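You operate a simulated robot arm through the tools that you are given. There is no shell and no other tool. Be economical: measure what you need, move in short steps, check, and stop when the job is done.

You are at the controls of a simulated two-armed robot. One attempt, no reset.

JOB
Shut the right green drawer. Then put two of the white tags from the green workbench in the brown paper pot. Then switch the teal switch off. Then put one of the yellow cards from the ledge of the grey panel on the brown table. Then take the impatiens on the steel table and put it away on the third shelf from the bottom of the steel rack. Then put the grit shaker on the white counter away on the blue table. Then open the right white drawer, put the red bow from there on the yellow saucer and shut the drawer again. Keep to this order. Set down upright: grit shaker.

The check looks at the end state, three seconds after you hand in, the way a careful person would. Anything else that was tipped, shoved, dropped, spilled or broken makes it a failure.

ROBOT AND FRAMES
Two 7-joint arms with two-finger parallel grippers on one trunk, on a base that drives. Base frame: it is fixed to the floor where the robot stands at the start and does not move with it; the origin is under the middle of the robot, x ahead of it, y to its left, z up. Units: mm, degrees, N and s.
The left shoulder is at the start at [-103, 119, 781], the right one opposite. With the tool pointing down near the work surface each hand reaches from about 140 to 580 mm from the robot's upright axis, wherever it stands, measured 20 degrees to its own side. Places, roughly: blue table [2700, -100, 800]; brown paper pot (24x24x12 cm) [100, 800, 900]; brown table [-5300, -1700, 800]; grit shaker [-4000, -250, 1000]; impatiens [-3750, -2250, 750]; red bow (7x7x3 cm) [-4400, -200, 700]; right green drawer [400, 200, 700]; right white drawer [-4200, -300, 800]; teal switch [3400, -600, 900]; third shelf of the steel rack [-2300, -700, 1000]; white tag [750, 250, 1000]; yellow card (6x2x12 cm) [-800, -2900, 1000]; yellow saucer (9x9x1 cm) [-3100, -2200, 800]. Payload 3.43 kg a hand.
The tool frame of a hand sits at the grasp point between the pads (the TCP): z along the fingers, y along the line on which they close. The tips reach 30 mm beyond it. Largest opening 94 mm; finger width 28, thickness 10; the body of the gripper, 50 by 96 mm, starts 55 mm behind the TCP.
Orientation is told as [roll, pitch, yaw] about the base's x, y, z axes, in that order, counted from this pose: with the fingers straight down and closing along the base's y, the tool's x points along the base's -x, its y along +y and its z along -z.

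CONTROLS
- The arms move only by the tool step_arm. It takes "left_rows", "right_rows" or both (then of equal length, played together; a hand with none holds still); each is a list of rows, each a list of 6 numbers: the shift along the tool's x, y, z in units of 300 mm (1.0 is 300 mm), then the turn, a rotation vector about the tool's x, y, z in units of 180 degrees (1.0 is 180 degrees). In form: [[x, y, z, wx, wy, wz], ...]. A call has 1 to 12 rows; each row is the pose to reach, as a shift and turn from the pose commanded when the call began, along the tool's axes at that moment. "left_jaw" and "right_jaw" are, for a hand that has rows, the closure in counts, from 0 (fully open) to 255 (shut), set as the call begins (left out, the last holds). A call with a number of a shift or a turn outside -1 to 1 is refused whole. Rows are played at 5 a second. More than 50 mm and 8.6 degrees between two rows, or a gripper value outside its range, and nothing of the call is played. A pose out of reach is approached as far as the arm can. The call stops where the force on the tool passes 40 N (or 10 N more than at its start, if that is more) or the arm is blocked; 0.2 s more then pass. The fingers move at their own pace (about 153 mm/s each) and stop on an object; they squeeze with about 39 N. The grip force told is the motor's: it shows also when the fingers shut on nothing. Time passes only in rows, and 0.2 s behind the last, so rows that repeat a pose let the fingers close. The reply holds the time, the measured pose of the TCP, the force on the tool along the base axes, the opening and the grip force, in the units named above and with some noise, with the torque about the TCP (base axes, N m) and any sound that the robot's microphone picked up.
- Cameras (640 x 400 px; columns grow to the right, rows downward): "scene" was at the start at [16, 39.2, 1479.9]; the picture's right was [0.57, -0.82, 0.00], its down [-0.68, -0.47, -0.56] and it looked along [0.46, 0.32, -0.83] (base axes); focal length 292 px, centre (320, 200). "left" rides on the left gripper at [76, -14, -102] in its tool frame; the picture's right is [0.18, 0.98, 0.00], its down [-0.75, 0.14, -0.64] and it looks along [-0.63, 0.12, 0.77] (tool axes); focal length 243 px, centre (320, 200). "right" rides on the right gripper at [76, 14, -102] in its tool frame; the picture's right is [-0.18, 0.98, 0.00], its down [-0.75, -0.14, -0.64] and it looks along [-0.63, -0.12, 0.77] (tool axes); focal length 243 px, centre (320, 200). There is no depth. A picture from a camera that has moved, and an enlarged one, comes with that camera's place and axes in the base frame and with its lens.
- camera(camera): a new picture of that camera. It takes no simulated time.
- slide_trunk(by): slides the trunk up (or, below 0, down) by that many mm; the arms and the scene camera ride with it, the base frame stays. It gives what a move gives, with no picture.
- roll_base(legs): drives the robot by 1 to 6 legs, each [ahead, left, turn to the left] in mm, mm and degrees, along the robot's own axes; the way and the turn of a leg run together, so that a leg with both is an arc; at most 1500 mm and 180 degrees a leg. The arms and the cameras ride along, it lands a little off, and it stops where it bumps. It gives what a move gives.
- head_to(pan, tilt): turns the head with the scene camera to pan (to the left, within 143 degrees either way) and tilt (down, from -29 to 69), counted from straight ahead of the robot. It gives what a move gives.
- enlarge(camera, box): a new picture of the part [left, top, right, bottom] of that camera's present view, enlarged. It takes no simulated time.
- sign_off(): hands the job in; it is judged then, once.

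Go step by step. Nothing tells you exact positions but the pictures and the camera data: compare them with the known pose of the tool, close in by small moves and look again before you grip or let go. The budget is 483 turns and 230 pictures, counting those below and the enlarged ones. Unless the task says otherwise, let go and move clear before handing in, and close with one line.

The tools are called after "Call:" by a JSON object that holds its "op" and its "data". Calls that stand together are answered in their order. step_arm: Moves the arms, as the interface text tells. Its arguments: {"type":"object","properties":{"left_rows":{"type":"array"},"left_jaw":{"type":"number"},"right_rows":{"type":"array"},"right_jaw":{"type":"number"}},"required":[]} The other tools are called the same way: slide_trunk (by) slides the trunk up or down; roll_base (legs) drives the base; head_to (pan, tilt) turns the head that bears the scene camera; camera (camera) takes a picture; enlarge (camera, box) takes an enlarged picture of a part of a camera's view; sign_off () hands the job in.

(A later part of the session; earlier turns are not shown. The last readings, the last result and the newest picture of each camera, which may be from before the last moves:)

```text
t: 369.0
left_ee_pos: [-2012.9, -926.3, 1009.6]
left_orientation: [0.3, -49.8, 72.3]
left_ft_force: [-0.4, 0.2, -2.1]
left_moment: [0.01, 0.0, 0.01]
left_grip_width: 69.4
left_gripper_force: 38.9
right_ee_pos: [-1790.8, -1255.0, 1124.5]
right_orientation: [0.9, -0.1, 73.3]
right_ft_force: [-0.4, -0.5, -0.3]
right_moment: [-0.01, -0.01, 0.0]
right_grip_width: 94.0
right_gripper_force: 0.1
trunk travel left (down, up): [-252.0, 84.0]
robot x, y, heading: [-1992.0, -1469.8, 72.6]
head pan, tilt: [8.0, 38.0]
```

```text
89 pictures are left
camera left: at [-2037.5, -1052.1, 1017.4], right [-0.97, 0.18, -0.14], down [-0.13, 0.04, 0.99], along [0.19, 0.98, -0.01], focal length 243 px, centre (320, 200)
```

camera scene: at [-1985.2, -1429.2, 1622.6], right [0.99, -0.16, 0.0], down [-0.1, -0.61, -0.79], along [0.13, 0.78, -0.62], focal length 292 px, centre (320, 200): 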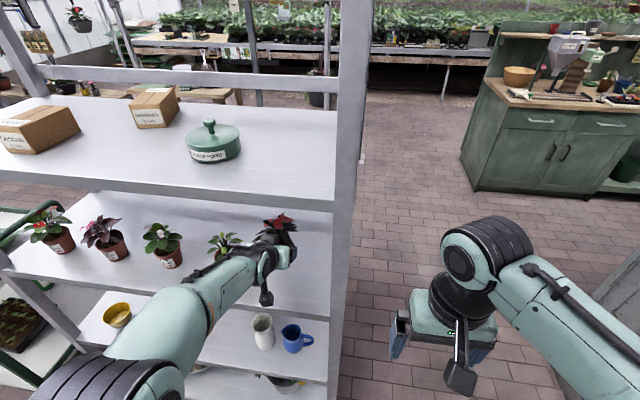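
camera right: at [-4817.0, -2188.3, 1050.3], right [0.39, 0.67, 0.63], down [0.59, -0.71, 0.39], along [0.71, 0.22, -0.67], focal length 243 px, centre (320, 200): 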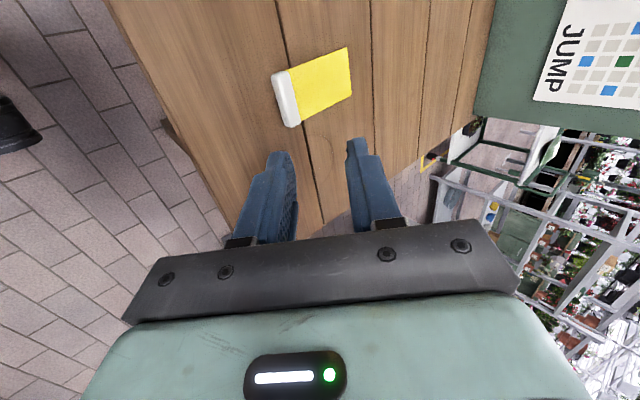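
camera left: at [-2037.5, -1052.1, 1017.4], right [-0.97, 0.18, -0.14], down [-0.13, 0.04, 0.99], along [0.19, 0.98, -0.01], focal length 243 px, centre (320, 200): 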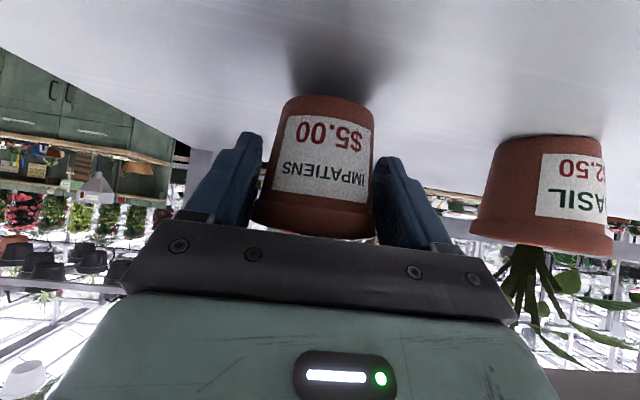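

The shelf should be at z≈952, so contact is near. I continue in 4 mm steps.

Call:
{"op": "slide_trunk", "data": {"by": -4}}

Call:
{"op": "slide_trunk", "data": {"by": -4}}

Call:
{"op": "camera", "data": {"camera": "left"}}

```text
t: 369.5
left_ee_pos: [-2013.1, -925.9, 1006.1]
left_orientation: [0.2, -49.8, 72.5]
left_ft_force: [0.6, 0.4, -1.9]
left_moment: [-0.02, 0.01, 0.04]
left_grip_width: 69.3
left_gripper_force: 38.7
right_ee_pos: [-1790.3, -1255.2, 1120.6]
right_orientation: [0.9, -0.2, 73.3]
right_ft_force: [0.6, 0.3, -0.3]
right_moment: [0.02, 0.0, -0.01]
right_grip_width: 93.8
right_gripper_force: 0.1
trunk travel left (down, up): [-248.0, 88.0]
robot x, y, heading: [-1990.4, -1476.6, 72.4]
head pan, tilt: [8.0, 38.0]
```

```text
t: 370.1
left_ee_pos: [-2013.3, -926.9, 1002.8]
left_orientation: [0.2, -50.0, 72.4]
left_ft_force: [-0.5, -0.9, 5.6]
left_moment: [0.05, -0.13, -0.02]
left_grip_width: 69.2
left_gripper_force: 39.6
right_ee_pos: [-1789.2, -1255.9, 1116.0]
right_orientation: [0.9, -0.1, 73.3]
right_ft_force: [0.6, 0.2, -0.8]
right_moment: [0.05, 0.02, -0.06]
right_grip_width: 94.0
right_gripper_force: 0.1
trunk travel left (down, up): [-244.0, 92.0]
robot x, y, heading: [-1984.7, -1470.9, 72.7]
head pan, tilt: [8.0, 38.0]
```

```text
88 pictures are left
camera left: at [-2037.6, -1052.3, 1010.3], right [-0.97, 0.18, -0.14], down [-0.13, 0.04, 0.99], along [0.19, 0.98, -0.01], focal length 243 px, centre (320, 200)
```

left: 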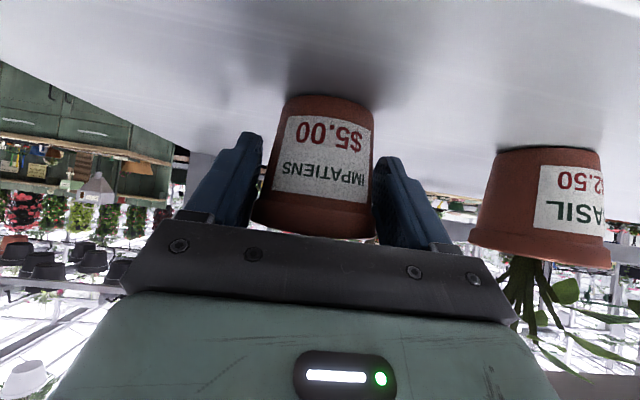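

Contact (about 7 N). I open the jaws and withdraw along the finger axis.

Call:
{"op": "step_arm", "data": {"left_rows": [[0, 0, 0, 0, 0, 0], [0, 0, 0, 0, 0, 0], [0, 0, 0, 0, 0, 0]], "left_jaw": 0}}

Call:
{"op": "step_arm", "data": {"left_rows": [[0, 0, -0.06, 0, 0, 0], [0, 0, -0.15, 0, 0, 0], [0, 0, -0.27, 0, 0, 0], [0.06, 0, -0.4, 0, 0, 0]]}}

Call:
{"op": "camera", "data": {"camera": "left"}}

Call:
{"op": "camera", "data": {"camera": "scene"}}

```text
t: 370.9
left_ee_pos: [-2012.3, -926.2, 1002.9]
left_orientation: [0.3, -49.8, 72.3]
left_ft_force: [0.0, -1.0, -0.4]
left_moment: [0.03, 0.02, 0.03]
left_grip_width: 94.2
left_gripper_force: 0.0
right_ee_pos: [-1789.6, -1254.1, 1115.6]
right_orientation: [0.9, -0.1, 73.3]
right_ft_force: [0.5, -0.9, 0.3]
right_moment: [0.03, 0.03, -0.01]
right_grip_width: 94.3
right_gripper_force: 0.0
trunk travel left (down, up): [-244.0, 92.0]
robot x, y, heading: [-1986.9, -1471.1, 72.6]
head pan, tilt: [8.0, 38.0]
```

```text
t: 371.9
left_ee_pos: [-2044.6, -1025.4, 1066.6]
left_orientation: [0.1, -49.9, 72.5]
left_ft_force: [-0.8, -0.3, -0.4]
left_moment: [0.03, 0.03, -0.04]
left_grip_width: 93.8
left_gripper_force: 0.1
right_ee_pos: [-1791.7, -1256.8, 1116.9]
right_orientation: [0.9, -0.2, 73.3]
right_ft_force: [0.1, -0.8, 0.8]
right_moment: [0.04, -0.01, 0.0]
right_grip_width: 93.9
right_gripper_force: 0.0
trunk travel left (down, up): [-244.0, 92.0]
robot x, y, heading: [-1985.7, -1473.2, 72.7]
head pan, tilt: [8.0, 38.0]
```

```text
87 pictures are left
camera left: at [-2069.5, -1151.7, 1073.1], right [-0.97, 0.18, -0.14], down [-0.13, 0.04, 0.99], along [0.18, 0.98, -0.01], focal length 243 px, centre (320, 200)
```

left: 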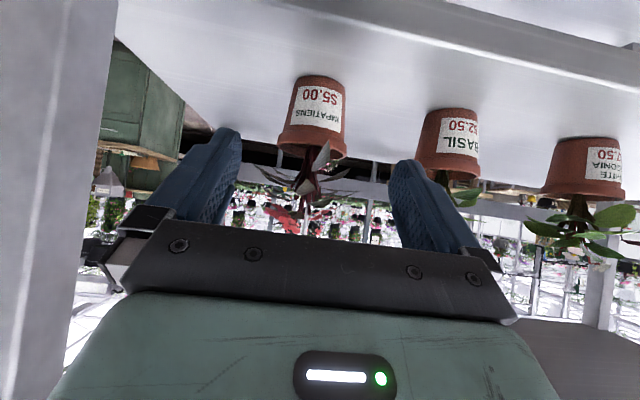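

```text
86 pictures are left
camera scene: at [-1985.5, -1431.4, 1542.6], right [0.99, -0.16, 0.0], down [-0.1, -0.61, -0.79], along [0.13, 0.78, -0.61], focal length 292 px, centre (320, 200)
```

scene: 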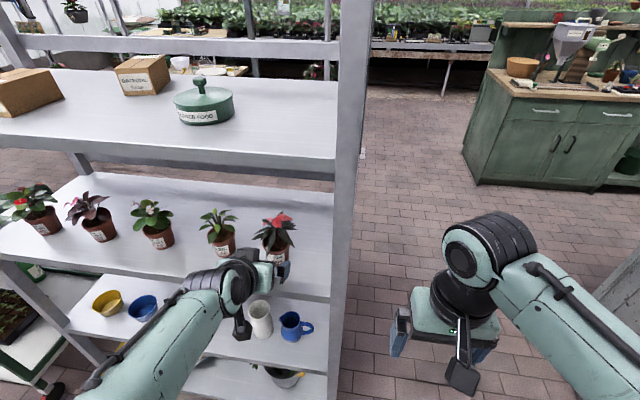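

The impatiens stands upright on the third shelf. I level the left hand, back off, and strafe west to the white counter for the grit shaker.

Call:
{"op": "step_arm", "data": {"left_rows": [[0.08, 0, -0.09, 0, 0, 0], [0.15, 0, -0.18, 0, 0.045, 0], [0.2, 0, -0.25, 0, 0.09, 0], [0.22, 0, -0.28, 0, 0.135, 0], [0.24, 0, -0.3, 0, 0.18, 0], [0.26, 0, -0.32, 0, 0.225, 0], [0.28, 0, -0.33, 0, 0.277, 0]]}}

Call:
{"op": "roll_base", "data": {"legs": [[-170, 0, 0], [0, 1500, 0], [0, 700, 0]]}}

Call:
{"op": "camera", "data": {"camera": "scene"}}

```text
refused: row 7 steps farther than a row can; nothing moved
```

```text
t: 392.3
left_ee_pos: [-4159.5, -503.3, 1066.9]
left_orientation: [0.2, -49.8, 70.7]
left_ft_force: [0.5, 0.0, -0.8]
left_moment: [-0.01, 0.0, -0.02]
left_grip_width: 94.1
left_gripper_force: 0.1
right_ee_pos: [-3912.8, -742.0, 1116.7]
right_orientation: [0.9, 0.0, 71.7]
right_ft_force: [-0.8, 0.1, 1.0]
right_moment: [0.03, -0.01, -0.01]
right_grip_width: 94.2
right_gripper_force: 0.0
trunk travel left (down, up): [-244.0, 92.0]
robot x, y, heading: [-4115.1, -952.4, 71.2]
head pan, tilt: [8.0, 38.0]
```

```text
85 pictures are left
camera scene: at [-4111.8, -910.6, 1542.6], right [0.98, -0.19, 0.0], down [-0.12, -0.6, -0.79], along [0.15, 0.77, -0.62], focal length 292 px, centre (320, 200)
```

scene: 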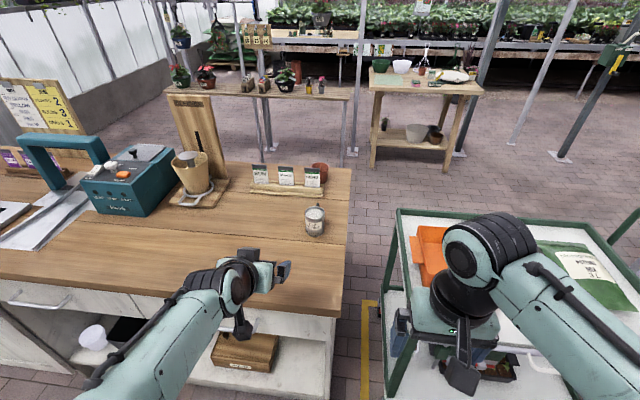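

The left arm was still extended but nothing was touched. The grit shaker seems to be the can at the counter's right; I zoom in.

Call:
{"op": "enlarge", "data": {"camera": "scene", "box": [240, 150, 360, 260]}}

Call:
{"op": "camera", "data": {"camera": "left"}}

```text
3.64 times, centred on (300, 205) of scene
camera zoom: at [-4111.8, -910.6, 1542.6], right [0.98, -0.19, 0.0], down [-0.12, -0.6, -0.79], along [0.15, 0.77, -0.62], focal length 1062 px, centre (393, 182)
```

zoom: 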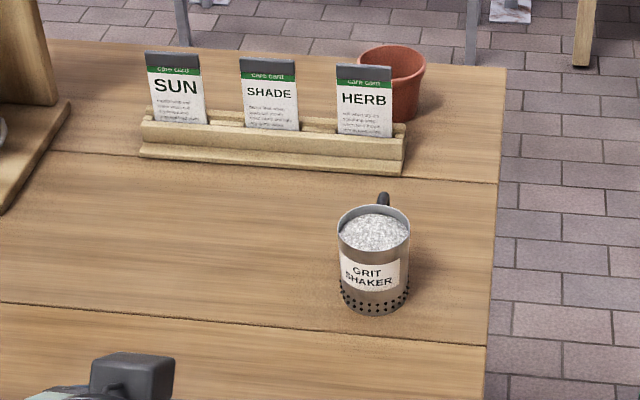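

```text
83 pictures are left
camera left: at [-4187.7, -628.8, 1073.0], right [-0.97, 0.21, -0.14], down [-0.13, 0.04, 0.99], along [0.21, 0.98, -0.01], focal length 243 px, centre (320, 200)
```

left: 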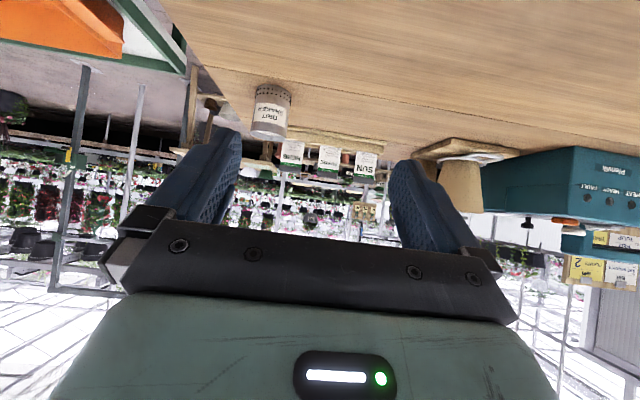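

The shaker is an open mug of grit: centre about [-4003,-255], base z≈888, rim z≈972, handle at the back. I'll grip its sides with a 25° tilt; first raise the trunk and reduce the tilt.

Call:
{"op": "slide_trunk", "data": {"by": 88}}

Call:
{"op": "step_arm", "data": {"left_rows": [[0, 0, 0, 0, 0.045, 0], [0, 0, 0, 0, 0.09, 0], [0, 0, 0, 0, 0.138, 0]]}}

Call:
{"op": "camera", "data": {"camera": "left"}}

```text
t: 393.5
left_ee_pos: [-4160.0, -504.4, 1152.5]
left_orientation: [0.2, -49.9, 70.8]
left_ft_force: [0.0, 0.5, 0.9]
left_moment: [0.01, 0.04, 0.01]
left_grip_width: 94.0
left_gripper_force: 0.1
right_ee_pos: [-3912.2, -742.3, 1204.5]
right_orientation: [1.0, -0.2, 71.7]
right_ft_force: [-0.7, 1.2, -1.1]
right_moment: [0.03, 0.03, 0.01]
right_grip_width: 94.4
right_gripper_force: 0.0
trunk travel left (down, up): [-332.0, 4.0]
robot x, y, heading: [-4113.3, -951.0, 71.2]
head pan, tilt: [8.0, 38.0]
```

```text
t: 394.3
left_ee_pos: [-4160.7, -501.3, 1152.7]
left_orientation: [0.0, -24.9, 71.1]
left_ft_force: [0.0, 0.0, -0.4]
left_moment: [-0.03, -0.01, -0.01]
left_grip_width: 94.1
left_gripper_force: 0.0
right_ee_pos: [-3913.1, -739.7, 1204.4]
right_orientation: [0.8, -0.1, 71.7]
right_ft_force: [-0.5, 0.2, 0.7]
right_moment: [0.05, -0.03, 0.0]
right_grip_width: 94.0
right_gripper_force: 0.0
trunk travel left (down, up): [-332.0, 4.0]
robot x, y, heading: [-4118.3, -950.7, 71.4]
head pan, tilt: [8.0, 38.0]
```

```text
82 pictures are left
camera left: at [-4184.4, -612.5, 1213.6], right [-0.98, 0.16, -0.08], down [0.0, 0.44, 0.9], along [0.18, 0.89, -0.43], focal length 243 px, centre (320, 200)
```

left: 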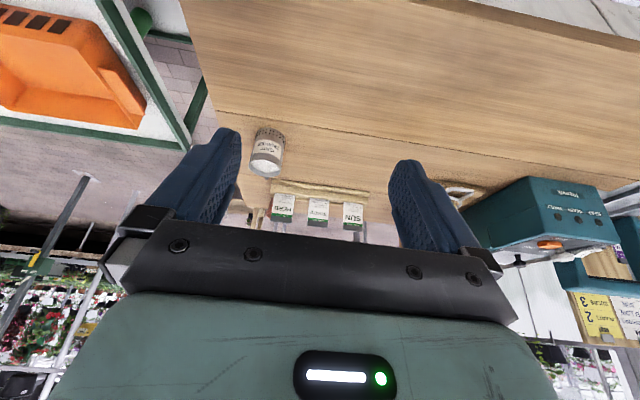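

I turn square and move 120 mm closer.

Call:
{"op": "roll_base", "data": {"legs": [[120, 0, 1.6]]}}

Call:
{"op": "camera", "data": {"camera": "left"}}

Call:
{"op": "camera", "data": {"camera": "scene"}}

```text
t: 395.6
left_ee_pos: [-4135.5, -392.9, 1153.5]
left_orientation: [0.2, -24.9, 72.4]
left_ft_force: [0.0, -0.4, -1.0]
left_moment: [-0.02, 0.0, 0.03]
left_grip_width: 94.1
left_gripper_force: 0.0
right_ee_pos: [-3881.5, -624.4, 1204.8]
right_orientation: [0.8, -0.1, 73.3]
right_ft_force: [-0.1, 1.1, -0.6]
right_moment: [0.01, -0.01, 0.0]
right_grip_width: 94.1
right_gripper_force: 0.0
trunk travel left (down, up): [-332.0, 4.0]
robot x, y, heading: [-4075.3, -839.1, 72.8]
head pan, tilt: [8.0, 38.0]
```

```text
81 pictures are left
camera left: at [-4155.5, -504.2, 1213.3], right [-0.99, 0.14, -0.08], down [-0.01, 0.43, 0.9], along [0.16, 0.89, -0.43], focal length 243 px, centre (320, 200)
```

left: 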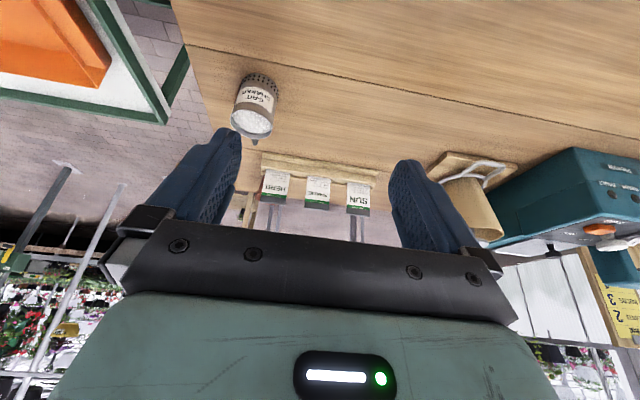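

```text
80 pictures are left
camera scene: at [-4076.7, -799.5, 1635.8], right [0.99, -0.16, 0.0], down [-0.1, -0.61, -0.79], along [0.13, 0.78, -0.61], focal length 292 px, centre (320, 200)
```

scene: 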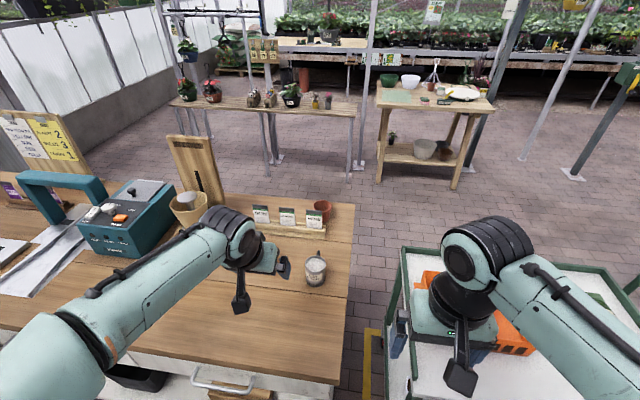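

Mug centre refined to [-4000,-247]. I move above it at a safe height.

Call:
{"op": "step_arm", "data": {"left_rows": [[-0.092, -0.057, 0.087, 0, 0, 0], [-0.184, -0.115, 0.173, 0, 0, 0], [-0.276, -0.172, 0.26, 0, 0, 0], [-0.368, -0.23, 0.346, 0, 0, 0], [-0.46, -0.287, 0.433, 0, 0, 0]]}}

Call:
{"op": "camera", "data": {"camera": "left"}}

```text
t: 396.8
left_ee_pos: [-4010.3, -259.2, 1100.8]
left_orientation: [0.2, -25.1, 72.3]
left_ft_force: [0.2, 1.1, 0.2]
left_moment: [-0.01, 0.03, 0.03]
left_grip_width: 94.0
left_gripper_force: 0.1
left hand out of reach, approached as far as the arm can: row 5
right_ee_pos: [-3880.3, -623.1, 1204.1]
right_orientation: [0.9, -0.1, 73.2]
right_ft_force: [-0.6, -0.3, -1.1]
right_moment: [-0.02, -0.02, 0.03]
right_grip_width: 93.9
right_gripper_force: 0.1
trunk travel left (down, up): [-332.0, 4.0]
robot x, y, heading: [-4073.2, -838.8, 72.7]
head pan, tilt: [8.0, 38.0]
```

```text
79 pictures are left
camera left: at [-4031.2, -370.2, 1161.2], right [-0.99, 0.14, -0.08], down [-0.01, 0.43, 0.9], along [0.16, 0.89, -0.43], focal length 243 px, centre (320, 200)
```

left: 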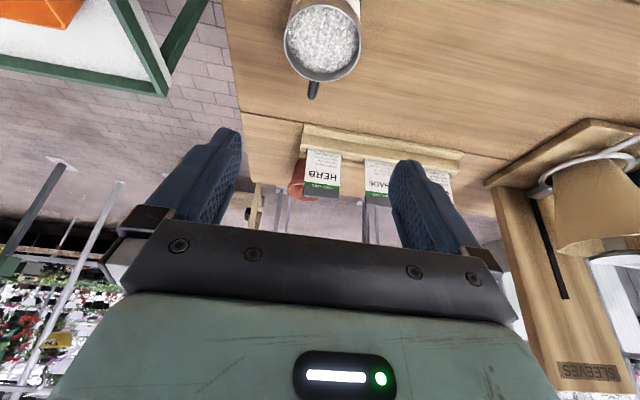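

The mug is right below the hand. I lower straight down around it.

Call:
{"op": "step_arm", "data": {"left_rows": [[0.03, -0.023, 0.12, 0, 0, 0], [0.08, -0.023, 0.23, 0, 0, 0], [0.13, -0.023, 0.34, 0, 0, 0], [0.16, -0.023, 0.41, 0, 0, 0]]}}

Call:
{"op": "camera", "data": {"camera": "left"}}

Call:
{"op": "enlarge", "data": {"camera": "scene", "box": [220, 180, 380, 320]}}

```text
t: 397.8
left_ee_pos: [-4001.1, -257.5, 968.3]
left_orientation: [0.3, -25.2, 72.3]
left_ft_force: [-0.2, 0.6, 0.4]
left_moment: [-0.04, 0.0, 0.01]
left_grip_width: 93.9
left_gripper_force: 0.1
right_ee_pos: [-3880.2, -622.0, 1205.0]
right_orientation: [0.9, -0.1, 73.3]
right_ft_force: [-0.2, -0.8, 0.5]
right_moment: [0.02, 0.03, 0.0]
right_grip_width: 94.1
right_gripper_force: 0.0
trunk travel left (down, up): [-332.0, 4.0]
robot x, y, heading: [-4075.9, -840.0, 72.8]
head pan, tilt: [8.0, 38.0]
```

```text
78 pictures are left
camera left: at [-4021.8, -368.3, 1028.2], right [-0.99, 0.14, -0.07], down [-0.01, 0.43, 0.9], along [0.16, 0.89, -0.42], focal length 243 px, centre (320, 200)
```

left: 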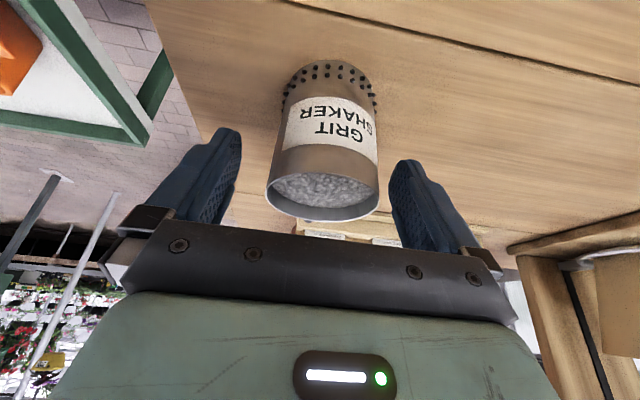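

```text
2.86 times, centred on (300, 250) of scene
camera zoom: at [-4075.7, -798.4, 1636.0], right [0.99, -0.16, 0.0], down [-0.1, -0.61, -0.79], along [0.13, 0.78, -0.62], focal length 835 px, centre (377, 57)
```

zoom: 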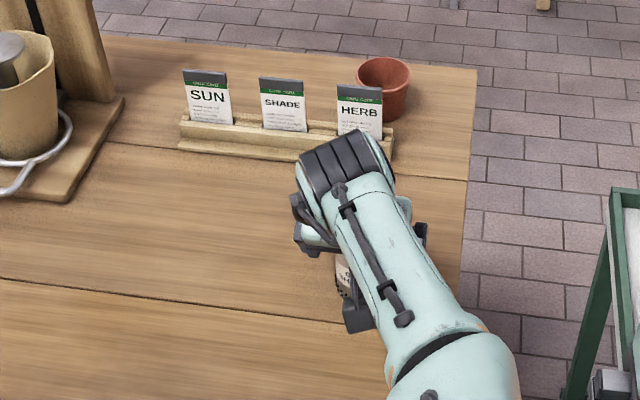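

Centred at rim level. I lower 24 mm more and close.

Call:
{"op": "step_arm", "data": {"left_rows": [[0.017, 0, 0.036, 0, 0, 0], [0.034, 0, 0.073, 0, 0, 0]]}}

Call:
{"op": "step_arm", "data": {"left_rows": [[0, 0, 0, 0, 0, 0], [0, 0, 0, 0, 0, 0], [0, 0, 0, 0, 0, 0]], "left_jaw": 255}}

Call:
{"op": "camera", "data": {"camera": "left"}}

```text
t: 398.4
left_ee_pos: [-4003.0, -260.8, 944.5]
left_orientation: [0.1, -25.0, 72.4]
left_ft_force: [0.0, -0.3, -0.2]
left_moment: [-0.03, 0.06, 0.01]
left_grip_width: 94.0
left_gripper_force: 0.0
left hand out of reach, approached as far as the arm can: row 1, 2
right_ee_pos: [-3881.2, -623.0, 1205.3]
right_orientation: [0.9, -0.1, 73.3]
right_ft_force: [-0.5, -0.8, -0.9]
right_moment: [-0.01, -0.03, -0.02]
right_grip_width: 93.8
right_gripper_force: 0.1
trunk travel left (down, up): [-332.0, 4.0]
robot x, y, heading: [-4079.2, -840.0, 72.7]
head pan, tilt: [8.0, 38.0]
```

```text
t: 399.1
left_ee_pos: [-4003.0, -260.5, 945.1]
left_orientation: [0.2, -25.1, 72.4]
left_ft_force: [-1.3, 0.6, 1.5]
left_moment: [0.01, -0.03, 0.02]
left_grip_width: 62.8
left_gripper_force: 38.8
right_ee_pos: [-3881.8, -623.0, 1204.2]
right_orientation: [0.9, -0.2, 73.3]
right_ft_force: [-0.2, 0.0, 0.2]
right_moment: [0.02, 0.02, 0.0]
right_grip_width: 93.9
right_gripper_force: 0.0
trunk travel left (down, up): [-332.0, 4.0]
robot x, y, heading: [-4070.6, -839.8, 72.8]
head pan, tilt: [8.0, 38.0]
```

```text
76 pictures are left
camera left: at [-4022.8, -371.7, 1005.2], right [-0.99, 0.14, -0.08], down [-0.01, 0.43, 0.9], along [0.16, 0.89, -0.43], focal length 243 px, centre (320, 200)
```

left: 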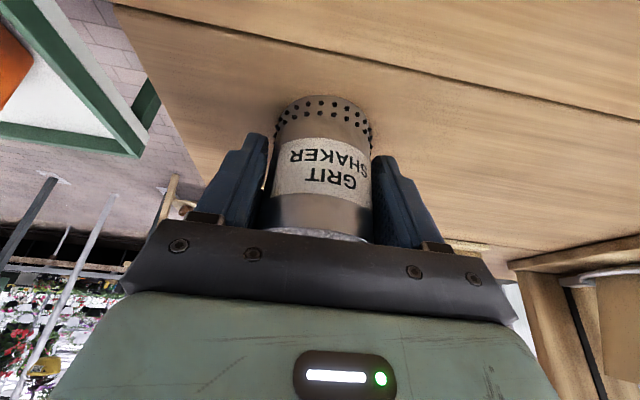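

Gripped at 62.8 mm. I lift straight up, slowly to keep the grit in.

Call:
{"op": "step_arm", "data": {"left_rows": [[-0.02, 0, -0.045, 0, 0, 0], [-0.05, 0, -0.11, 0, 0, 0], [-0.09, 0, -0.19, 0, 0, 0], [-0.13, 0, -0.28, 0, 0, 0], [-0.17, 0, -0.37, 0, 0, 0]]}}

Call:
{"op": "camera", "data": {"camera": "left"}}

```text
t: 400.4
left_ee_pos: [-4003.7, -260.7, 1067.1]
left_orientation: [0.1, -25.0, 72.4]
left_ft_force: [-0.3, 0.2, -2.4]
left_moment: [-0.02, 0.02, -0.01]
left_grip_width: 62.8
left_gripper_force: 38.5
right_ee_pos: [-3882.2, -622.1, 1204.0]
right_orientation: [0.9, -0.1, 73.3]
right_ft_force: [0.5, -0.5, -0.3]
right_moment: [-0.03, -0.02, -0.02]
right_grip_width: 93.8
right_gripper_force: 0.1
trunk travel left (down, up): [-332.0, 4.0]
robot x, y, heading: [-4077.0, -840.3, 72.8]
head pan, tilt: [8.0, 38.0]
```

```text
75 pictures are left
camera left: at [-4024.7, -371.9, 1127.1], right [-0.99, 0.14, -0.08], down [-0.01, 0.43, 0.9], along [0.16, 0.89, -0.43], focal length 243 px, centre (320, 200)
```

left: 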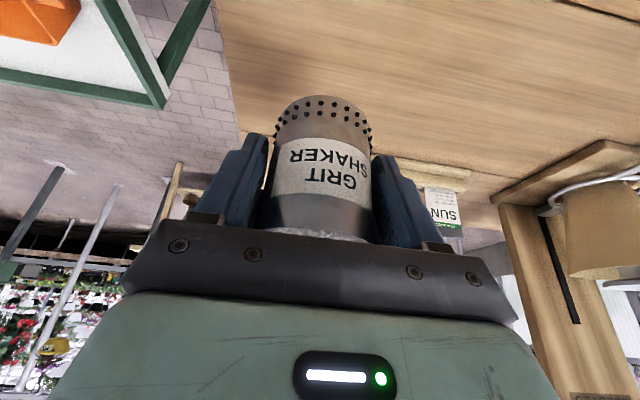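

I draw the mug back toward me, then start the long drive to the blue table.

Call:
{"op": "step_arm", "data": {"left_rows": [[0.12, 0, -0.055, 0, 0, 0], [0.25, 0, -0.115, 0, 0, 0], [0.38, 0, -0.175, 0, 0, 0], [0.5, 0, -0.235, 0, 0, 0], [0.62, 0, -0.29, 0, 0, 0], [0.74, 0, -0.345, 0, 0, 0]]}}

```text
t: 401.8
left_ee_pos: [-4078.4, -494.3, 1064.8]
left_orientation: [-0.2, -24.8, 72.8]
left_ft_force: [-0.1, -0.4, -2.9]
left_moment: [0.01, 0.03, 0.04]
left_grip_width: 62.6
left_gripper_force: 39.3
right_ee_pos: [-3881.4, -622.9, 1204.5]
right_orientation: [0.9, -0.2, 73.2]
right_ft_force: [-0.1, -0.1, -0.5]
right_moment: [0.01, 0.0, 0.0]
right_grip_width: 93.6
right_gripper_force: 0.1
trunk travel left (down, up): [-332.0, 4.0]
robot x, y, heading: [-4078.1, -841.6, 72.5]
head pan, tilt: [8.0, 38.0]
```

Call:
{"op": "roll_base", "data": {"legs": [[-170, 0, 0], [0, -1500, 0], [0, -1180, 0]]}}

```text
t: 426.2
left_ee_pos: [-1594.5, -1512.0, 1065.3]
left_orientation: [-0.2, -24.9, 70.5]
left_ft_force: [-0.2, 0.3, -2.5]
left_moment: [-0.01, 0.05, 0.02]
left_grip_width: 62.5
left_gripper_force: 38.8
right_ee_pos: [-1405.9, -1648.5, 1204.1]
right_orientation: [0.9, -0.1, 71.1]
right_ft_force: [0.4, 0.2, 0.3]
right_moment: [-0.05, 0.0, 0.0]
right_grip_width: 94.0
right_gripper_force: 0.0
trunk travel left (down, up): [-332.0, 4.0]
robot x, y, heading: [-1610.6, -1857.0, 70.8]
head pan, tilt: [8.0, 38.0]
```

On track in the gap. I go north to the aisle.

Call:
{"op": "roll_base", "data": {"legs": [[1500, 0, 2], [450, 0, 0]]}}

```text
t: 435.8
left_ee_pos: [-1061.5, 332.1, 1065.0]
left_orientation: [-0.3, -24.8, 75.0]
left_ft_force: [-0.2, 0.0, -2.8]
left_moment: [0.0, 0.01, 0.03]
left_grip_width: 62.2
left_gripper_force: 39.3
right_ee_pos: [-863.2, 211.2, 1204.1]
right_orientation: [0.9, -0.1, 75.7]
right_ft_force: [0.2, -0.1, 0.0]
right_moment: [0.01, -0.02, -0.02]
right_grip_width: 94.3
right_gripper_force: 0.0
trunk travel left (down, up): [-332.0, 4.0]
robot x, y, heading: [-1047.6, -11.4, 75.1]
head pan, tilt: [8.0, 38.0]
```

Now east along the aisle toward the blue table.

Call:
{"op": "roll_base", "data": {"legs": [[0, -1500, -1.5], [0, -1500, 0], [0, -300, 0]]}}

Call:
{"op": "head_to", "data": {"pan": 0, "tilt": 35}}

Call:
{"op": "camera", "data": {"camera": "scene"}}

```text
t: 464.9
left_ee_pos: [2119.6, -578.3, 1065.2]
left_orientation: [-0.4, -24.7, 74.2]
left_ft_force: [0.7, 0.2, -1.8]
left_moment: [-0.07, 0.0, -0.01]
left_grip_width: 62.1
left_gripper_force: 39.1
right_ee_pos: [2316.2, -702.8, 1206.2]
right_orientation: [0.9, -0.1, 74.9]
right_ft_force: [-0.1, -0.6, 0.2]
right_moment: [-0.02, -0.01, 0.04]
right_grip_width: 93.8
right_gripper_force: 0.1
trunk travel left (down, up): [-332.0, 4.0]
robot x, y, heading: [2128.5, -925.7, 74.1]
head pan, tilt: [8.0, 38.0]
```

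```text
t: 465.6
left_ee_pos: [2117.8, -579.0, 1064.6]
left_orientation: [-0.3, -24.8, 74.2]
left_ft_force: [-0.2, -0.2, -2.9]
left_moment: [-0.04, 0.05, -0.03]
left_grip_width: 62.1
left_gripper_force: 38.9
right_ee_pos: [2315.5, -702.9, 1204.4]
right_orientation: [0.9, -0.1, 75.0]
right_ft_force: [-0.3, 0.5, 0.8]
right_moment: [0.02, -0.02, 0.0]
right_grip_width: 94.0
right_gripper_force: 0.1
trunk travel left (down, up): [-332.0, 4.0]
robot x, y, heading: [2125.4, -926.2, 74.4]
head pan, tilt: [0.0, 35.0]
```

```text
74 pictures are left
camera scene: at [2138.2, -885.4, 1640.6], right [0.96, -0.27, 0.0], down [-0.15, -0.55, -0.82], along [0.22, 0.79, -0.57], focal length 292 px, centre (320, 200)
```

scene: 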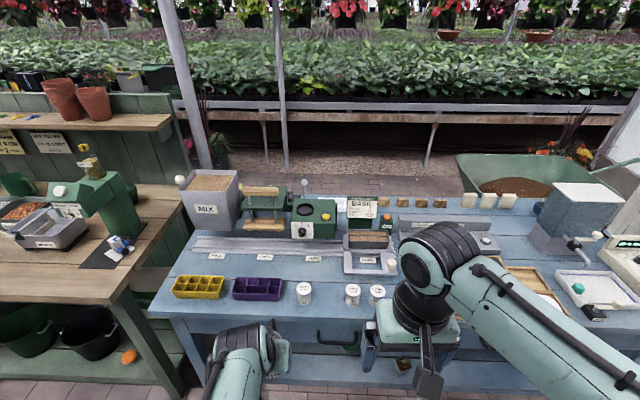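

The blue table's front strip between the white cans and the wooden tray may be free, but my right arm hides it. I strafe right to see it.

Call:
{"op": "roll_base", "data": {"legs": [[0, -450, -1]]}}

Call:
{"op": "head_to", "data": {"pan": 8, "tilt": 42}}

Call:
{"op": "camera", "data": {"camera": "scene"}}

```text
t: 470.1
left_ee_pos: [2569.1, -708.3, 1064.3]
left_orientation: [-0.3, -24.7, 73.1]
left_ft_force: [-0.9, 0.9, -1.9]
left_moment: [-0.07, 0.01, 0.02]
left_grip_width: 62.3
left_gripper_force: 39.4
right_ee_pos: [2764.2, -836.9, 1204.0]
right_orientation: [0.9, -0.1, 73.9]
right_ft_force: [0.1, 0.4, 0.6]
right_moment: [0.02, 0.0, -0.03]
right_grip_width: 93.8
right_gripper_force: 0.1
trunk travel left (down, up): [-332.0, 4.0]
robot x, y, heading: [2572.6, -1052.0, 73.4]
head pan, tilt: [0.0, 35.0]
```

```text
t: 470.8
left_ee_pos: [2568.9, -708.3, 1064.6]
left_orientation: [-0.3, -24.8, 73.2]
left_ft_force: [-0.2, 0.4, -2.9]
left_moment: [-0.05, 0.03, 0.0]
left_grip_width: 62.1
left_gripper_force: 39.0
right_ee_pos: [2764.5, -834.8, 1204.7]
right_orientation: [0.8, -0.2, 73.9]
right_ft_force: [-0.2, -0.5, 0.0]
right_moment: [0.01, -0.04, -0.01]
right_grip_width: 94.3
right_gripper_force: 0.0
trunk travel left (down, up): [-332.0, 4.0]
robot x, y, heading: [2571.8, -1053.8, 73.5]
head pan, tilt: [8.0, 42.0]
```

```text
73 pictures are left
camera scene: at [2570.8, -1015.7, 1630.2], right [0.99, -0.15, 0.0], down [-0.1, -0.66, -0.74], along [0.11, 0.73, -0.67], focal length 292 px, centre (320, 200)
```

scene: 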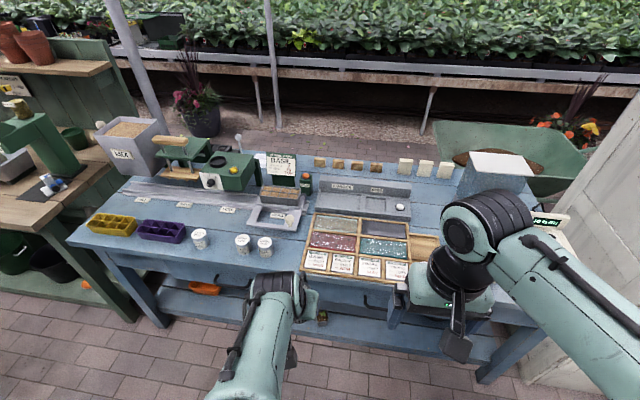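

There is a free spot on the front strip between the third white can and the seed tray, about [2563,-395], table z≈812. I close in 130 mm first.

Call:
{"op": "roll_base", "data": {"legs": [[130, 0, 0]]}}

Call:
{"op": "step_arm", "data": {"left_rows": [[-0.074, 0.063, 0.108, 0, 0, 0], [-0.148, 0.127, 0.216, 0, 0, 0], [-0.222, 0.19, 0.324, 0, 0, 0], [-0.296, 0.254, 0.432, 0, 0, 0], [-0.37, 0.317, 0.54, 0, 0, 0]]}}

Call:
{"op": "camera", "data": {"camera": "left"}}

Call:
{"op": "camera", "data": {"camera": "scene"}}

```text
t: 472.1
left_ee_pos: [2604.7, -588.9, 1063.1]
left_orientation: [-0.3, -24.8, 73.2]
left_ft_force: [-0.2, 0.8, -1.9]
left_moment: [0.0, 0.04, 0.02]
left_grip_width: 62.2
left_gripper_force: 39.5
right_ee_pos: [2799.2, -716.3, 1204.9]
right_orientation: [0.8, -0.3, 73.9]
right_ft_force: [-0.1, -0.4, -0.5]
right_moment: [-0.03, 0.01, -0.01]
right_grip_width: 94.1
right_gripper_force: 0.1
trunk travel left (down, up): [-332.0, 4.0]
robot x, y, heading: [2611.5, -930.7, 73.4]
head pan, tilt: [8.0, 42.0]
```

```text
t: 473.3
left_ee_pos: [2563.8, -396.6, 963.9]
left_orientation: [-0.2, -24.7, 73.2]
left_ft_force: [0.8, 0.2, -1.9]
left_moment: [-0.07, 0.04, 0.0]
left_grip_width: 62.0
left_gripper_force: 38.6
right_ee_pos: [2802.0, -715.0, 1204.5]
right_orientation: [1.0, -0.1, 73.8]
right_ft_force: [0.1, 0.6, -0.2]
right_moment: [-0.03, -0.01, 0.02]
right_grip_width: 93.9
right_gripper_force: 0.1
trunk travel left (down, up): [-332.0, 4.0]
robot x, y, heading: [2601.6, -935.9, 73.5]
head pan, tilt: [8.0, 42.0]
```

```text
72 pictures are left
camera left: at [2545.2, -508.4, 1024.5], right [-0.99, 0.13, -0.08], down [-0.02, 0.44, 0.9], along [0.15, 0.89, -0.43], focal length 243 px, centre (320, 200)
```

left: 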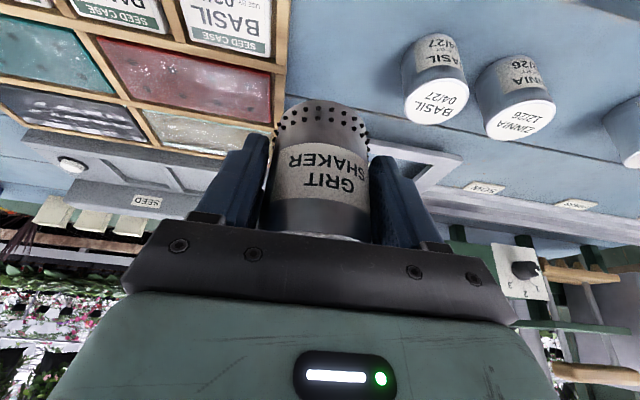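

```text
71 pictures are left
camera scene: at [2608.7, -894.0, 1630.1], right [0.99, -0.15, 0.0], down [-0.1, -0.66, -0.74], along [0.11, 0.73, -0.67], focal length 292 px, centre (320, 200)
```

scene: 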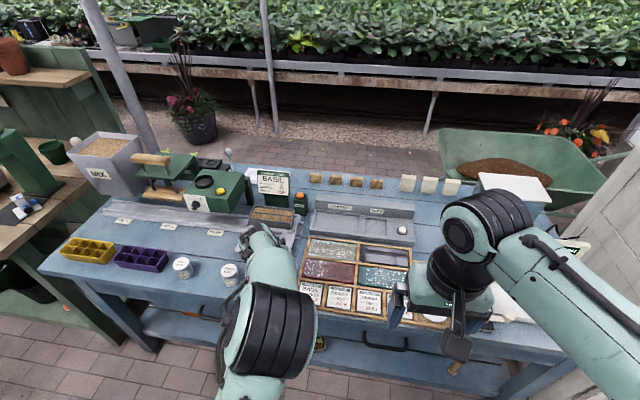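

The mug would land with ~6 mm to the tray frame and ~24 mm to the can; the fingers clear both. I lower by the trunk.

Call:
{"op": "slide_trunk", "data": {"by": -70}}

Call:
{"op": "camera", "data": {"camera": "left"}}

```text
t: 474.4
left_ee_pos: [2564.7, -398.6, 893.2]
left_orientation: [-0.3, -24.8, 73.2]
left_ft_force: [-0.7, 0.3, -2.0]
left_moment: [-0.02, -0.02, 0.01]
left_grip_width: 62.2
left_gripper_force: 39.1
right_ee_pos: [2800.2, -714.6, 1134.3]
right_orientation: [1.1, -0.2, 74.0]
right_ft_force: [0.0, 0.3, 0.1]
right_moment: [0.0, -0.01, -0.02]
right_grip_width: 93.7
right_gripper_force: 0.1
trunk travel left (down, up): [-262.0, 74.0]
robot x, y, heading: [2608.3, -931.8, 73.4]
head pan, tilt: [8.0, 42.0]
```

```text
70 pictures are left
camera left: at [2544.1, -509.6, 954.3], right [-0.99, 0.13, -0.08], down [-0.02, 0.44, 0.9], along [0.15, 0.89, -0.43], focal length 243 px, centre (320, 200)
```

left: 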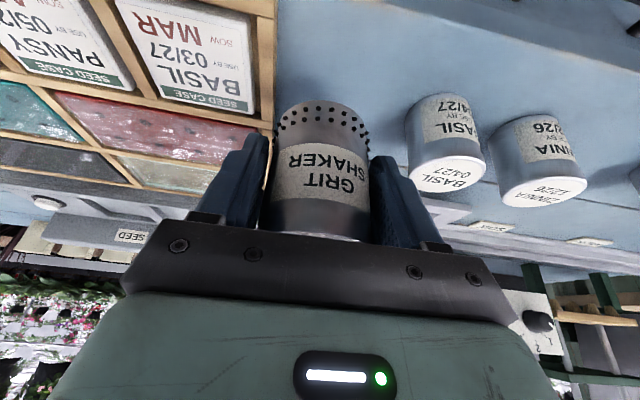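

I shift 7 mm west to give the tray frame a bit more room, then lower further.

Call:
{"op": "step_arm", "data": {"left_rows": [[0, 0.012, 0, 0, 0, 0], [0, 0.023, 0, 0, 0, 0]]}}

Call:
{"op": "slide_trunk", "data": {"by": -10}}

Call:
{"op": "slide_trunk", "data": {"by": -6}}

Call:
{"op": "camera", "data": {"camera": "left"}}

```text
t: 475.0
left_ee_pos: [2557.6, -396.5, 894.9]
left_orientation: [-0.1, -25.0, 73.1]
left_ft_force: [0.3, -0.6, -1.9]
left_moment: [-0.01, 0.07, 0.02]
left_grip_width: 61.9
left_gripper_force: 38.9
right_ee_pos: [2801.4, -715.3, 1135.1]
right_orientation: [0.9, -0.1, 73.9]
right_ft_force: [-1.1, 0.0, 0.7]
right_moment: [0.01, 0.04, -0.01]
right_grip_width: 93.9
right_gripper_force: 0.1
trunk travel left (down, up): [-262.0, 74.0]
robot x, y, heading: [2610.8, -934.0, 73.3]
head pan, tilt: [8.0, 42.0]
```

```text
t: 475.6
left_ee_pos: [2557.1, -399.8, 880.5]
left_orientation: [-0.3, -24.7, 72.9]
left_ft_force: [-0.2, 0.6, -1.9]
left_moment: [-0.05, 0.07, -0.02]
left_grip_width: 62.2
left_gripper_force: 39.1
right_ee_pos: [2800.4, -715.3, 1125.4]
right_orientation: [0.9, -0.2, 74.1]
right_ft_force: [-0.6, 0.0, 0.2]
right_moment: [-0.06, 0.0, 0.01]
right_grip_width: 94.0
right_gripper_force: 0.0
trunk travel left (down, up): [-252.0, 84.0]
robot x, y, heading: [2612.0, -934.8, 73.3]
head pan, tilt: [8.0, 42.0]
```

```text
t: 476.1
left_ee_pos: [2557.3, -399.8, 874.8]
left_orientation: [-0.2, -24.8, 73.0]
left_ft_force: [-0.5, 0.1, -2.2]
left_moment: [-0.04, 0.01, 0.01]
left_grip_width: 62.1
left_gripper_force: 39.4
right_ee_pos: [2799.8, -714.7, 1118.0]
right_orientation: [0.9, -0.1, 74.0]
right_ft_force: [-0.1, 0.9, 0.5]
right_moment: [-0.01, -0.02, -0.03]
right_grip_width: 94.1
right_gripper_force: 0.0
trunk travel left (down, up): [-246.0, 90.0]
robot x, y, heading: [2610.4, -932.6, 73.5]
head pan, tilt: [8.0, 42.0]
```

```text
69 pictures are left
camera left: at [2537.5, -510.9, 936.1], right [-0.99, 0.13, -0.08], down [-0.02, 0.44, 0.9], along [0.15, 0.89, -0.43], focal length 243 px, centre (320, 200)
```

left: 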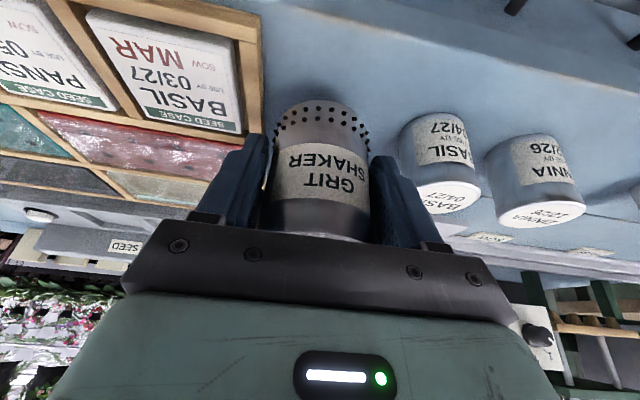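

Still no contact; small steps now.

Call:
{"op": "slide_trunk", "data": {"by": -4}}

Call:
{"op": "slide_trunk", "data": {"by": -3}}

Call:
{"op": "slide_trunk", "data": {"by": -3}}

```text
t: 476.6
left_ee_pos: [2557.1, -398.6, 872.1]
left_orientation: [-0.2, -24.9, 73.0]
left_ft_force: [-0.1, 0.2, -2.4]
left_moment: [-0.04, 0.01, 0.0]
left_grip_width: 62.1
left_gripper_force: 39.1
right_ee_pos: [2800.5, -715.3, 1114.3]
right_orientation: [0.9, -0.2, 74.0]
right_ft_force: [0.6, -0.7, 0.2]
right_moment: [0.02, 0.03, -0.01]
right_grip_width: 94.1
right_gripper_force: 0.0
trunk travel left (down, up): [-242.0, 94.0]
robot x, y, heading: [2609.0, -935.0, 73.5]
head pan, tilt: [8.0, 42.0]
```

```text
t: 477.2
left_ee_pos: [2558.0, -401.8, 867.6]
left_orientation: [-0.2, -24.8, 73.0]
left_ft_force: [0.0, 0.3, -1.7]
left_moment: [0.02, 0.01, -0.02]
left_grip_width: 62.1
left_gripper_force: 38.8
right_ee_pos: [2799.8, -714.6, 1111.8]
right_orientation: [0.9, -0.2, 74.0]
right_ft_force: [0.2, 0.7, 0.2]
right_moment: [-0.03, -0.01, 0.0]
right_grip_width: 94.4
right_gripper_force: 0.0
trunk travel left (down, up): [-239.0, 97.0]
robot x, y, heading: [2610.4, -934.1, 73.4]
head pan, tilt: [8.0, 42.0]
```

```text
t: 477.7
left_ee_pos: [2558.5, -401.1, 864.9]
left_orientation: [-0.2, -24.8, 73.0]
left_ft_force: [0.6, 0.3, -1.9]
left_moment: [-0.04, 0.04, -0.01]
left_grip_width: 62.0
left_gripper_force: 38.7
right_ee_pos: [2799.8, -714.7, 1108.6]
right_orientation: [0.9, -0.2, 74.0]
right_ft_force: [-0.5, -0.9, 1.0]
right_moment: [0.02, 0.0, 0.0]
right_grip_width: 94.0
right_gripper_force: 0.1
trunk travel left (down, up): [-236.0, 100.0]
robot x, y, heading: [2605.4, -930.4, 73.4]
head pan, tilt: [8.0, 42.0]
```

Call:
{"op": "slide_trunk", "data": {"by": -3}}

Call:
{"op": "slide_trunk", "data": {"by": -3}}

Call:
{"op": "camera", "data": {"camera": "left"}}

```text
t: 478.2
left_ee_pos: [2557.3, -399.8, 862.1]
left_orientation: [-0.2, -24.8, 73.1]
left_ft_force: [-0.7, -1.1, -1.9]
left_moment: [0.01, -0.01, 0.02]
left_grip_width: 61.8
left_gripper_force: 38.9
right_ee_pos: [2799.1, -714.8, 1105.4]
right_orientation: [0.9, -0.2, 73.9]
right_ft_force: [-0.7, 0.0, -0.1]
right_moment: [-0.01, 0.0, 0.01]
right_grip_width: 94.2
right_gripper_force: 0.1
trunk travel left (down, up): [-233.0, 103.0]
robot x, y, heading: [2604.9, -929.3, 73.4]
head pan, tilt: [8.0, 42.0]
```

```text
t: 478.7
left_ee_pos: [2557.6, -400.7, 859.8]
left_orientation: [-0.2, -24.9, 73.0]
left_ft_force: [-0.1, 1.1, -1.2]
left_moment: [-0.04, 0.01, 0.01]
left_grip_width: 62.2
left_gripper_force: 39.0
right_ee_pos: [2800.8, -714.8, 1102.7]
right_orientation: [0.9, -0.2, 73.9]
right_ft_force: [-0.4, 0.5, -0.6]
right_moment: [-0.01, 0.01, 0.01]
right_grip_width: 94.1
right_gripper_force: 0.0
trunk travel left (down, up): [-230.0, 106.0]
robot x, y, heading: [2604.4, -933.1, 73.4]
head pan, tilt: [8.0, 42.0]
```

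```text
68 pictures are left
camera left: at [2537.9, -512.0, 920.3], right [-0.99, 0.13, -0.08], down [-0.02, 0.44, 0.9], along [0.15, 0.89, -0.43], focal length 243 px, centre (320, 200)
```

left: 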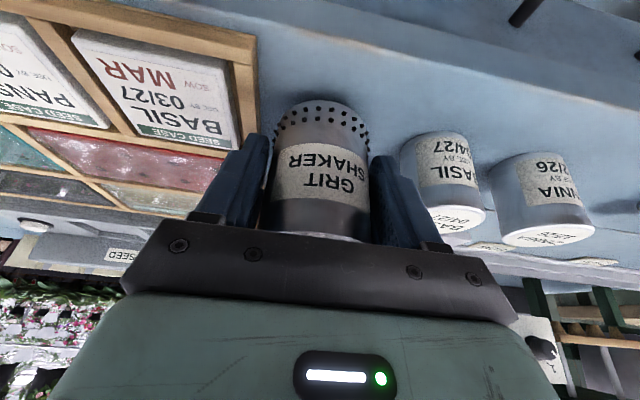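

Very close now; the shadow nearly meets the base. Continue.

Call:
{"op": "slide_trunk", "data": {"by": -3}}

Call:
{"op": "slide_trunk", "data": {"by": -3}}

Call:
{"op": "slide_trunk", "data": {"by": -3}}

```text
t: 479.2
left_ee_pos: [2557.8, -401.5, 857.1]
left_orientation: [-0.2, -25.0, 73.0]
left_ft_force: [-0.7, -0.3, -2.2]
left_moment: [-0.08, 0.01, -0.03]
left_grip_width: 62.0
left_gripper_force: 39.3
right_ee_pos: [2799.3, -715.4, 1099.2]
right_orientation: [1.0, -0.2, 74.0]
right_ft_force: [-0.6, -0.2, 0.2]
right_moment: [0.0, 0.02, -0.02]
right_grip_width: 94.0
right_gripper_force: 0.0
trunk travel left (down, up): [-227.0, 109.0]
robot x, y, heading: [2608.5, -937.8, 73.7]
head pan, tilt: [8.0, 42.0]
```

```text
t: 479.8
left_ee_pos: [2556.9, -401.0, 853.8]
left_orientation: [-0.2, -24.8, 72.9]
left_ft_force: [0.0, -0.5, -1.7]
left_moment: [-0.02, -0.04, 0.01]
left_grip_width: 61.8
left_gripper_force: 39.2
right_ee_pos: [2801.2, -714.7, 1096.1]
right_orientation: [0.9, -0.2, 74.0]
right_ft_force: [0.7, 0.3, 0.6]
right_moment: [0.0, 0.0, 0.01]
right_grip_width: 93.8
right_gripper_force: 0.0
trunk travel left (down, up): [-224.0, 112.0]
robot x, y, heading: [2610.1, -932.6, 73.5]
head pan, tilt: [8.0, 42.0]
```

```text
t: 480.3
left_ee_pos: [2556.2, -400.4, 850.9]
left_orientation: [-0.1, -25.0, 73.0]
left_ft_force: [-0.1, 0.3, -2.2]
left_moment: [-0.02, 0.0, 0.01]
left_grip_width: 61.9
left_gripper_force: 38.7
right_ee_pos: [2800.2, -715.4, 1093.8]
right_orientation: [1.0, -0.2, 74.0]
right_ft_force: [0.3, 0.1, -0.2]
right_moment: [-0.01, 0.02, 0.0]
right_grip_width: 94.1
right_gripper_force: 0.0
trunk travel left (down, up): [-221.0, 115.0]
robot x, y, heading: [2605.0, -932.1, 73.1]
head pan, tilt: [8.0, 42.0]
```

No contact still; I continue in slightly larger steps with a look.

Call:
{"op": "slide_trunk", "data": {"by": -4}}

Call:
{"op": "slide_trunk", "data": {"by": -4}}

Call:
{"op": "camera", "data": {"camera": "left"}}

```text
t: 480.8
left_ee_pos: [2557.5, -401.2, 847.2]
left_orientation: [-0.2, -24.9, 73.0]
left_ft_force: [1.2, 0.0, -2.5]
left_moment: [-0.02, -0.01, 0.0]
left_grip_width: 62.0
left_gripper_force: 38.9
right_ee_pos: [2800.4, -715.0, 1089.5]
right_orientation: [0.9, -0.2, 73.9]
right_ft_force: [0.1, -0.2, 1.3]
right_moment: [0.04, 0.0, -0.01]
right_grip_width: 94.1
right_gripper_force: 0.0
trunk travel left (down, up): [-217.0, 119.0]
robot x, y, heading: [2605.6, -931.2, 73.3]
head pan, tilt: [8.0, 42.0]
```

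```text
t: 481.4
left_ee_pos: [2557.4, -401.4, 845.8]
left_orientation: [0.1, -25.1, 73.0]
left_ft_force: [-0.9, -1.1, 10.7]
left_moment: [0.24, 0.28, 0.0]
left_grip_width: 62.4
left_gripper_force: 39.5
right_ee_pos: [2801.1, -714.4, 1085.7]
right_orientation: [1.0, -0.2, 74.0]
right_ft_force: [-0.2, 0.2, -0.3]
right_moment: [0.03, -0.01, -0.01]
right_grip_width: 93.9
right_gripper_force: 0.1
trunk travel left (down, up): [-213.0, 123.0]
robot x, y, heading: [2604.7, -931.1, 73.7]
head pan, tilt: [8.0, 42.0]
```

```text
67 pictures are left
camera left: at [2538.1, -513.1, 904.9], right [-0.99, 0.13, -0.08], down [-0.02, 0.43, 0.9], along [0.15, 0.89, -0.43], focal length 243 px, centre (320, 200)
```

left: 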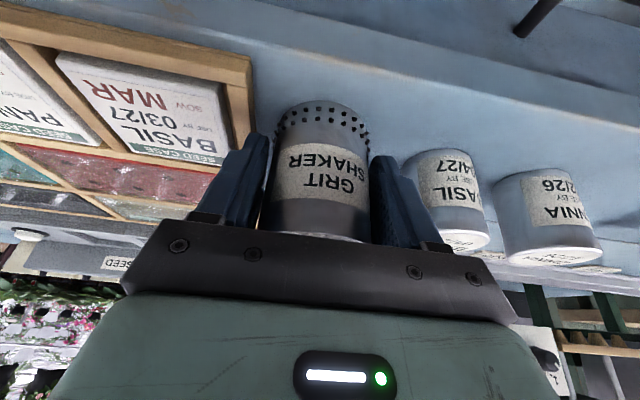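

Contact at 11 N, table z≈789. I open the jaws just 5 mm per side (the can is near) and rise straight up.

Call:
{"op": "step_arm", "data": {"left_rows": [[0, 0, 0, 0, 0, 0], [0, 0, 0, 0, 0, 0]], "left_jaw": 60}}

Call:
{"op": "camera", "data": {"camera": "left"}}

```text
t: 481.9
left_ee_pos: [2556.1, -401.1, 842.8]
left_orientation: [0.0, -24.9, 73.1]
left_ft_force: [-7.9, 2.6, 3.2]
left_moment: [0.03, 0.03, 0.04]
left_grip_width: 67.2
left_gripper_force: 0.1
right_ee_pos: [2799.0, -714.1, 1085.7]
right_orientation: [0.9, -0.2, 74.0]
right_ft_force: [0.5, -1.2, -0.3]
right_moment: [0.02, 0.0, 0.03]
right_grip_width: 94.0
right_gripper_force: 0.0
trunk travel left (down, up): [-213.0, 123.0]
robot x, y, heading: [2606.8, -934.0, 73.3]
head pan, tilt: [8.0, 42.0]
```

```text
66 pictures are left
camera left: at [2536.5, -512.9, 903.2], right [-0.99, 0.13, -0.08], down [-0.02, 0.44, 0.9], along [0.15, 0.89, -0.43], focal length 243 px, centre (320, 200)
```

left: 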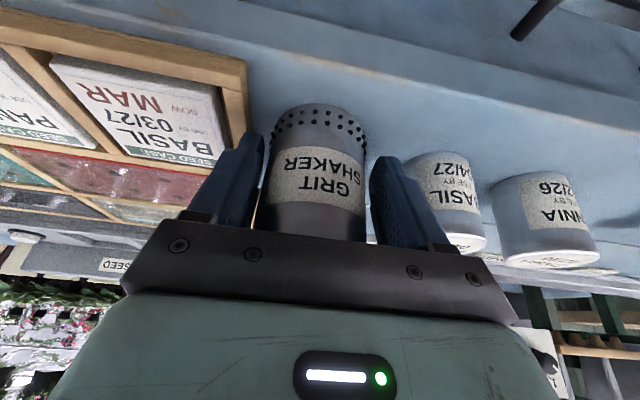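

The east finger is pressing the tray frame, so I ease the opening slightly back before lifting.

Call:
{"op": "step_arm", "data": {"left_rows": [[0, 0.004, 0, 0, 0, 0], [0, 0.006, 0, 0, 0, 0]], "left_jaw": 77}}

Call:
{"op": "camera", "data": {"camera": "left"}}

```text
t: 482.6
left_ee_pos: [2556.4, -402.0, 842.2]
left_orientation: [-0.1, -24.9, 73.0]
left_ft_force: [-1.4, 1.9, 0.6]
left_moment: [0.08, -0.01, 0.08]
left_grip_width: 64.5
left_gripper_force: 0.0
right_ee_pos: [2799.9, -714.4, 1085.7]
right_orientation: [0.9, -0.1, 73.8]
right_ft_force: [-0.7, -0.4, 0.1]
right_moment: [0.03, 0.0, 0.0]
right_grip_width: 94.1
right_gripper_force: 0.1
trunk travel left (down, up): [-213.0, 123.0]
robot x, y, heading: [2608.0, -933.6, 73.4]
head pan, tilt: [8.0, 42.0]
```

```text
65 pictures are left
camera left: at [2537.3, -513.3, 903.0], right [-0.99, 0.13, -0.08], down [-0.02, 0.44, 0.9], along [0.15, 0.89, -0.43], focal length 243 px, centre (320, 200)
```

left: 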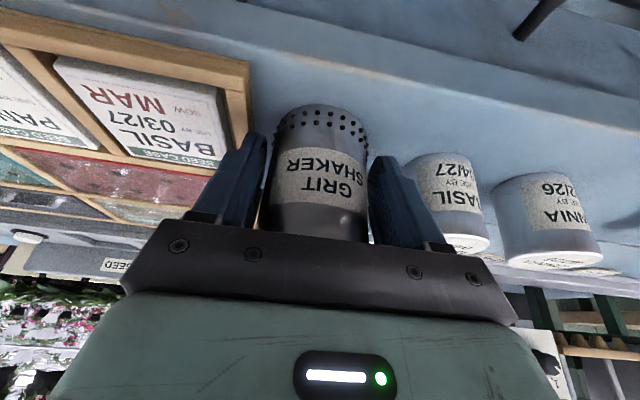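

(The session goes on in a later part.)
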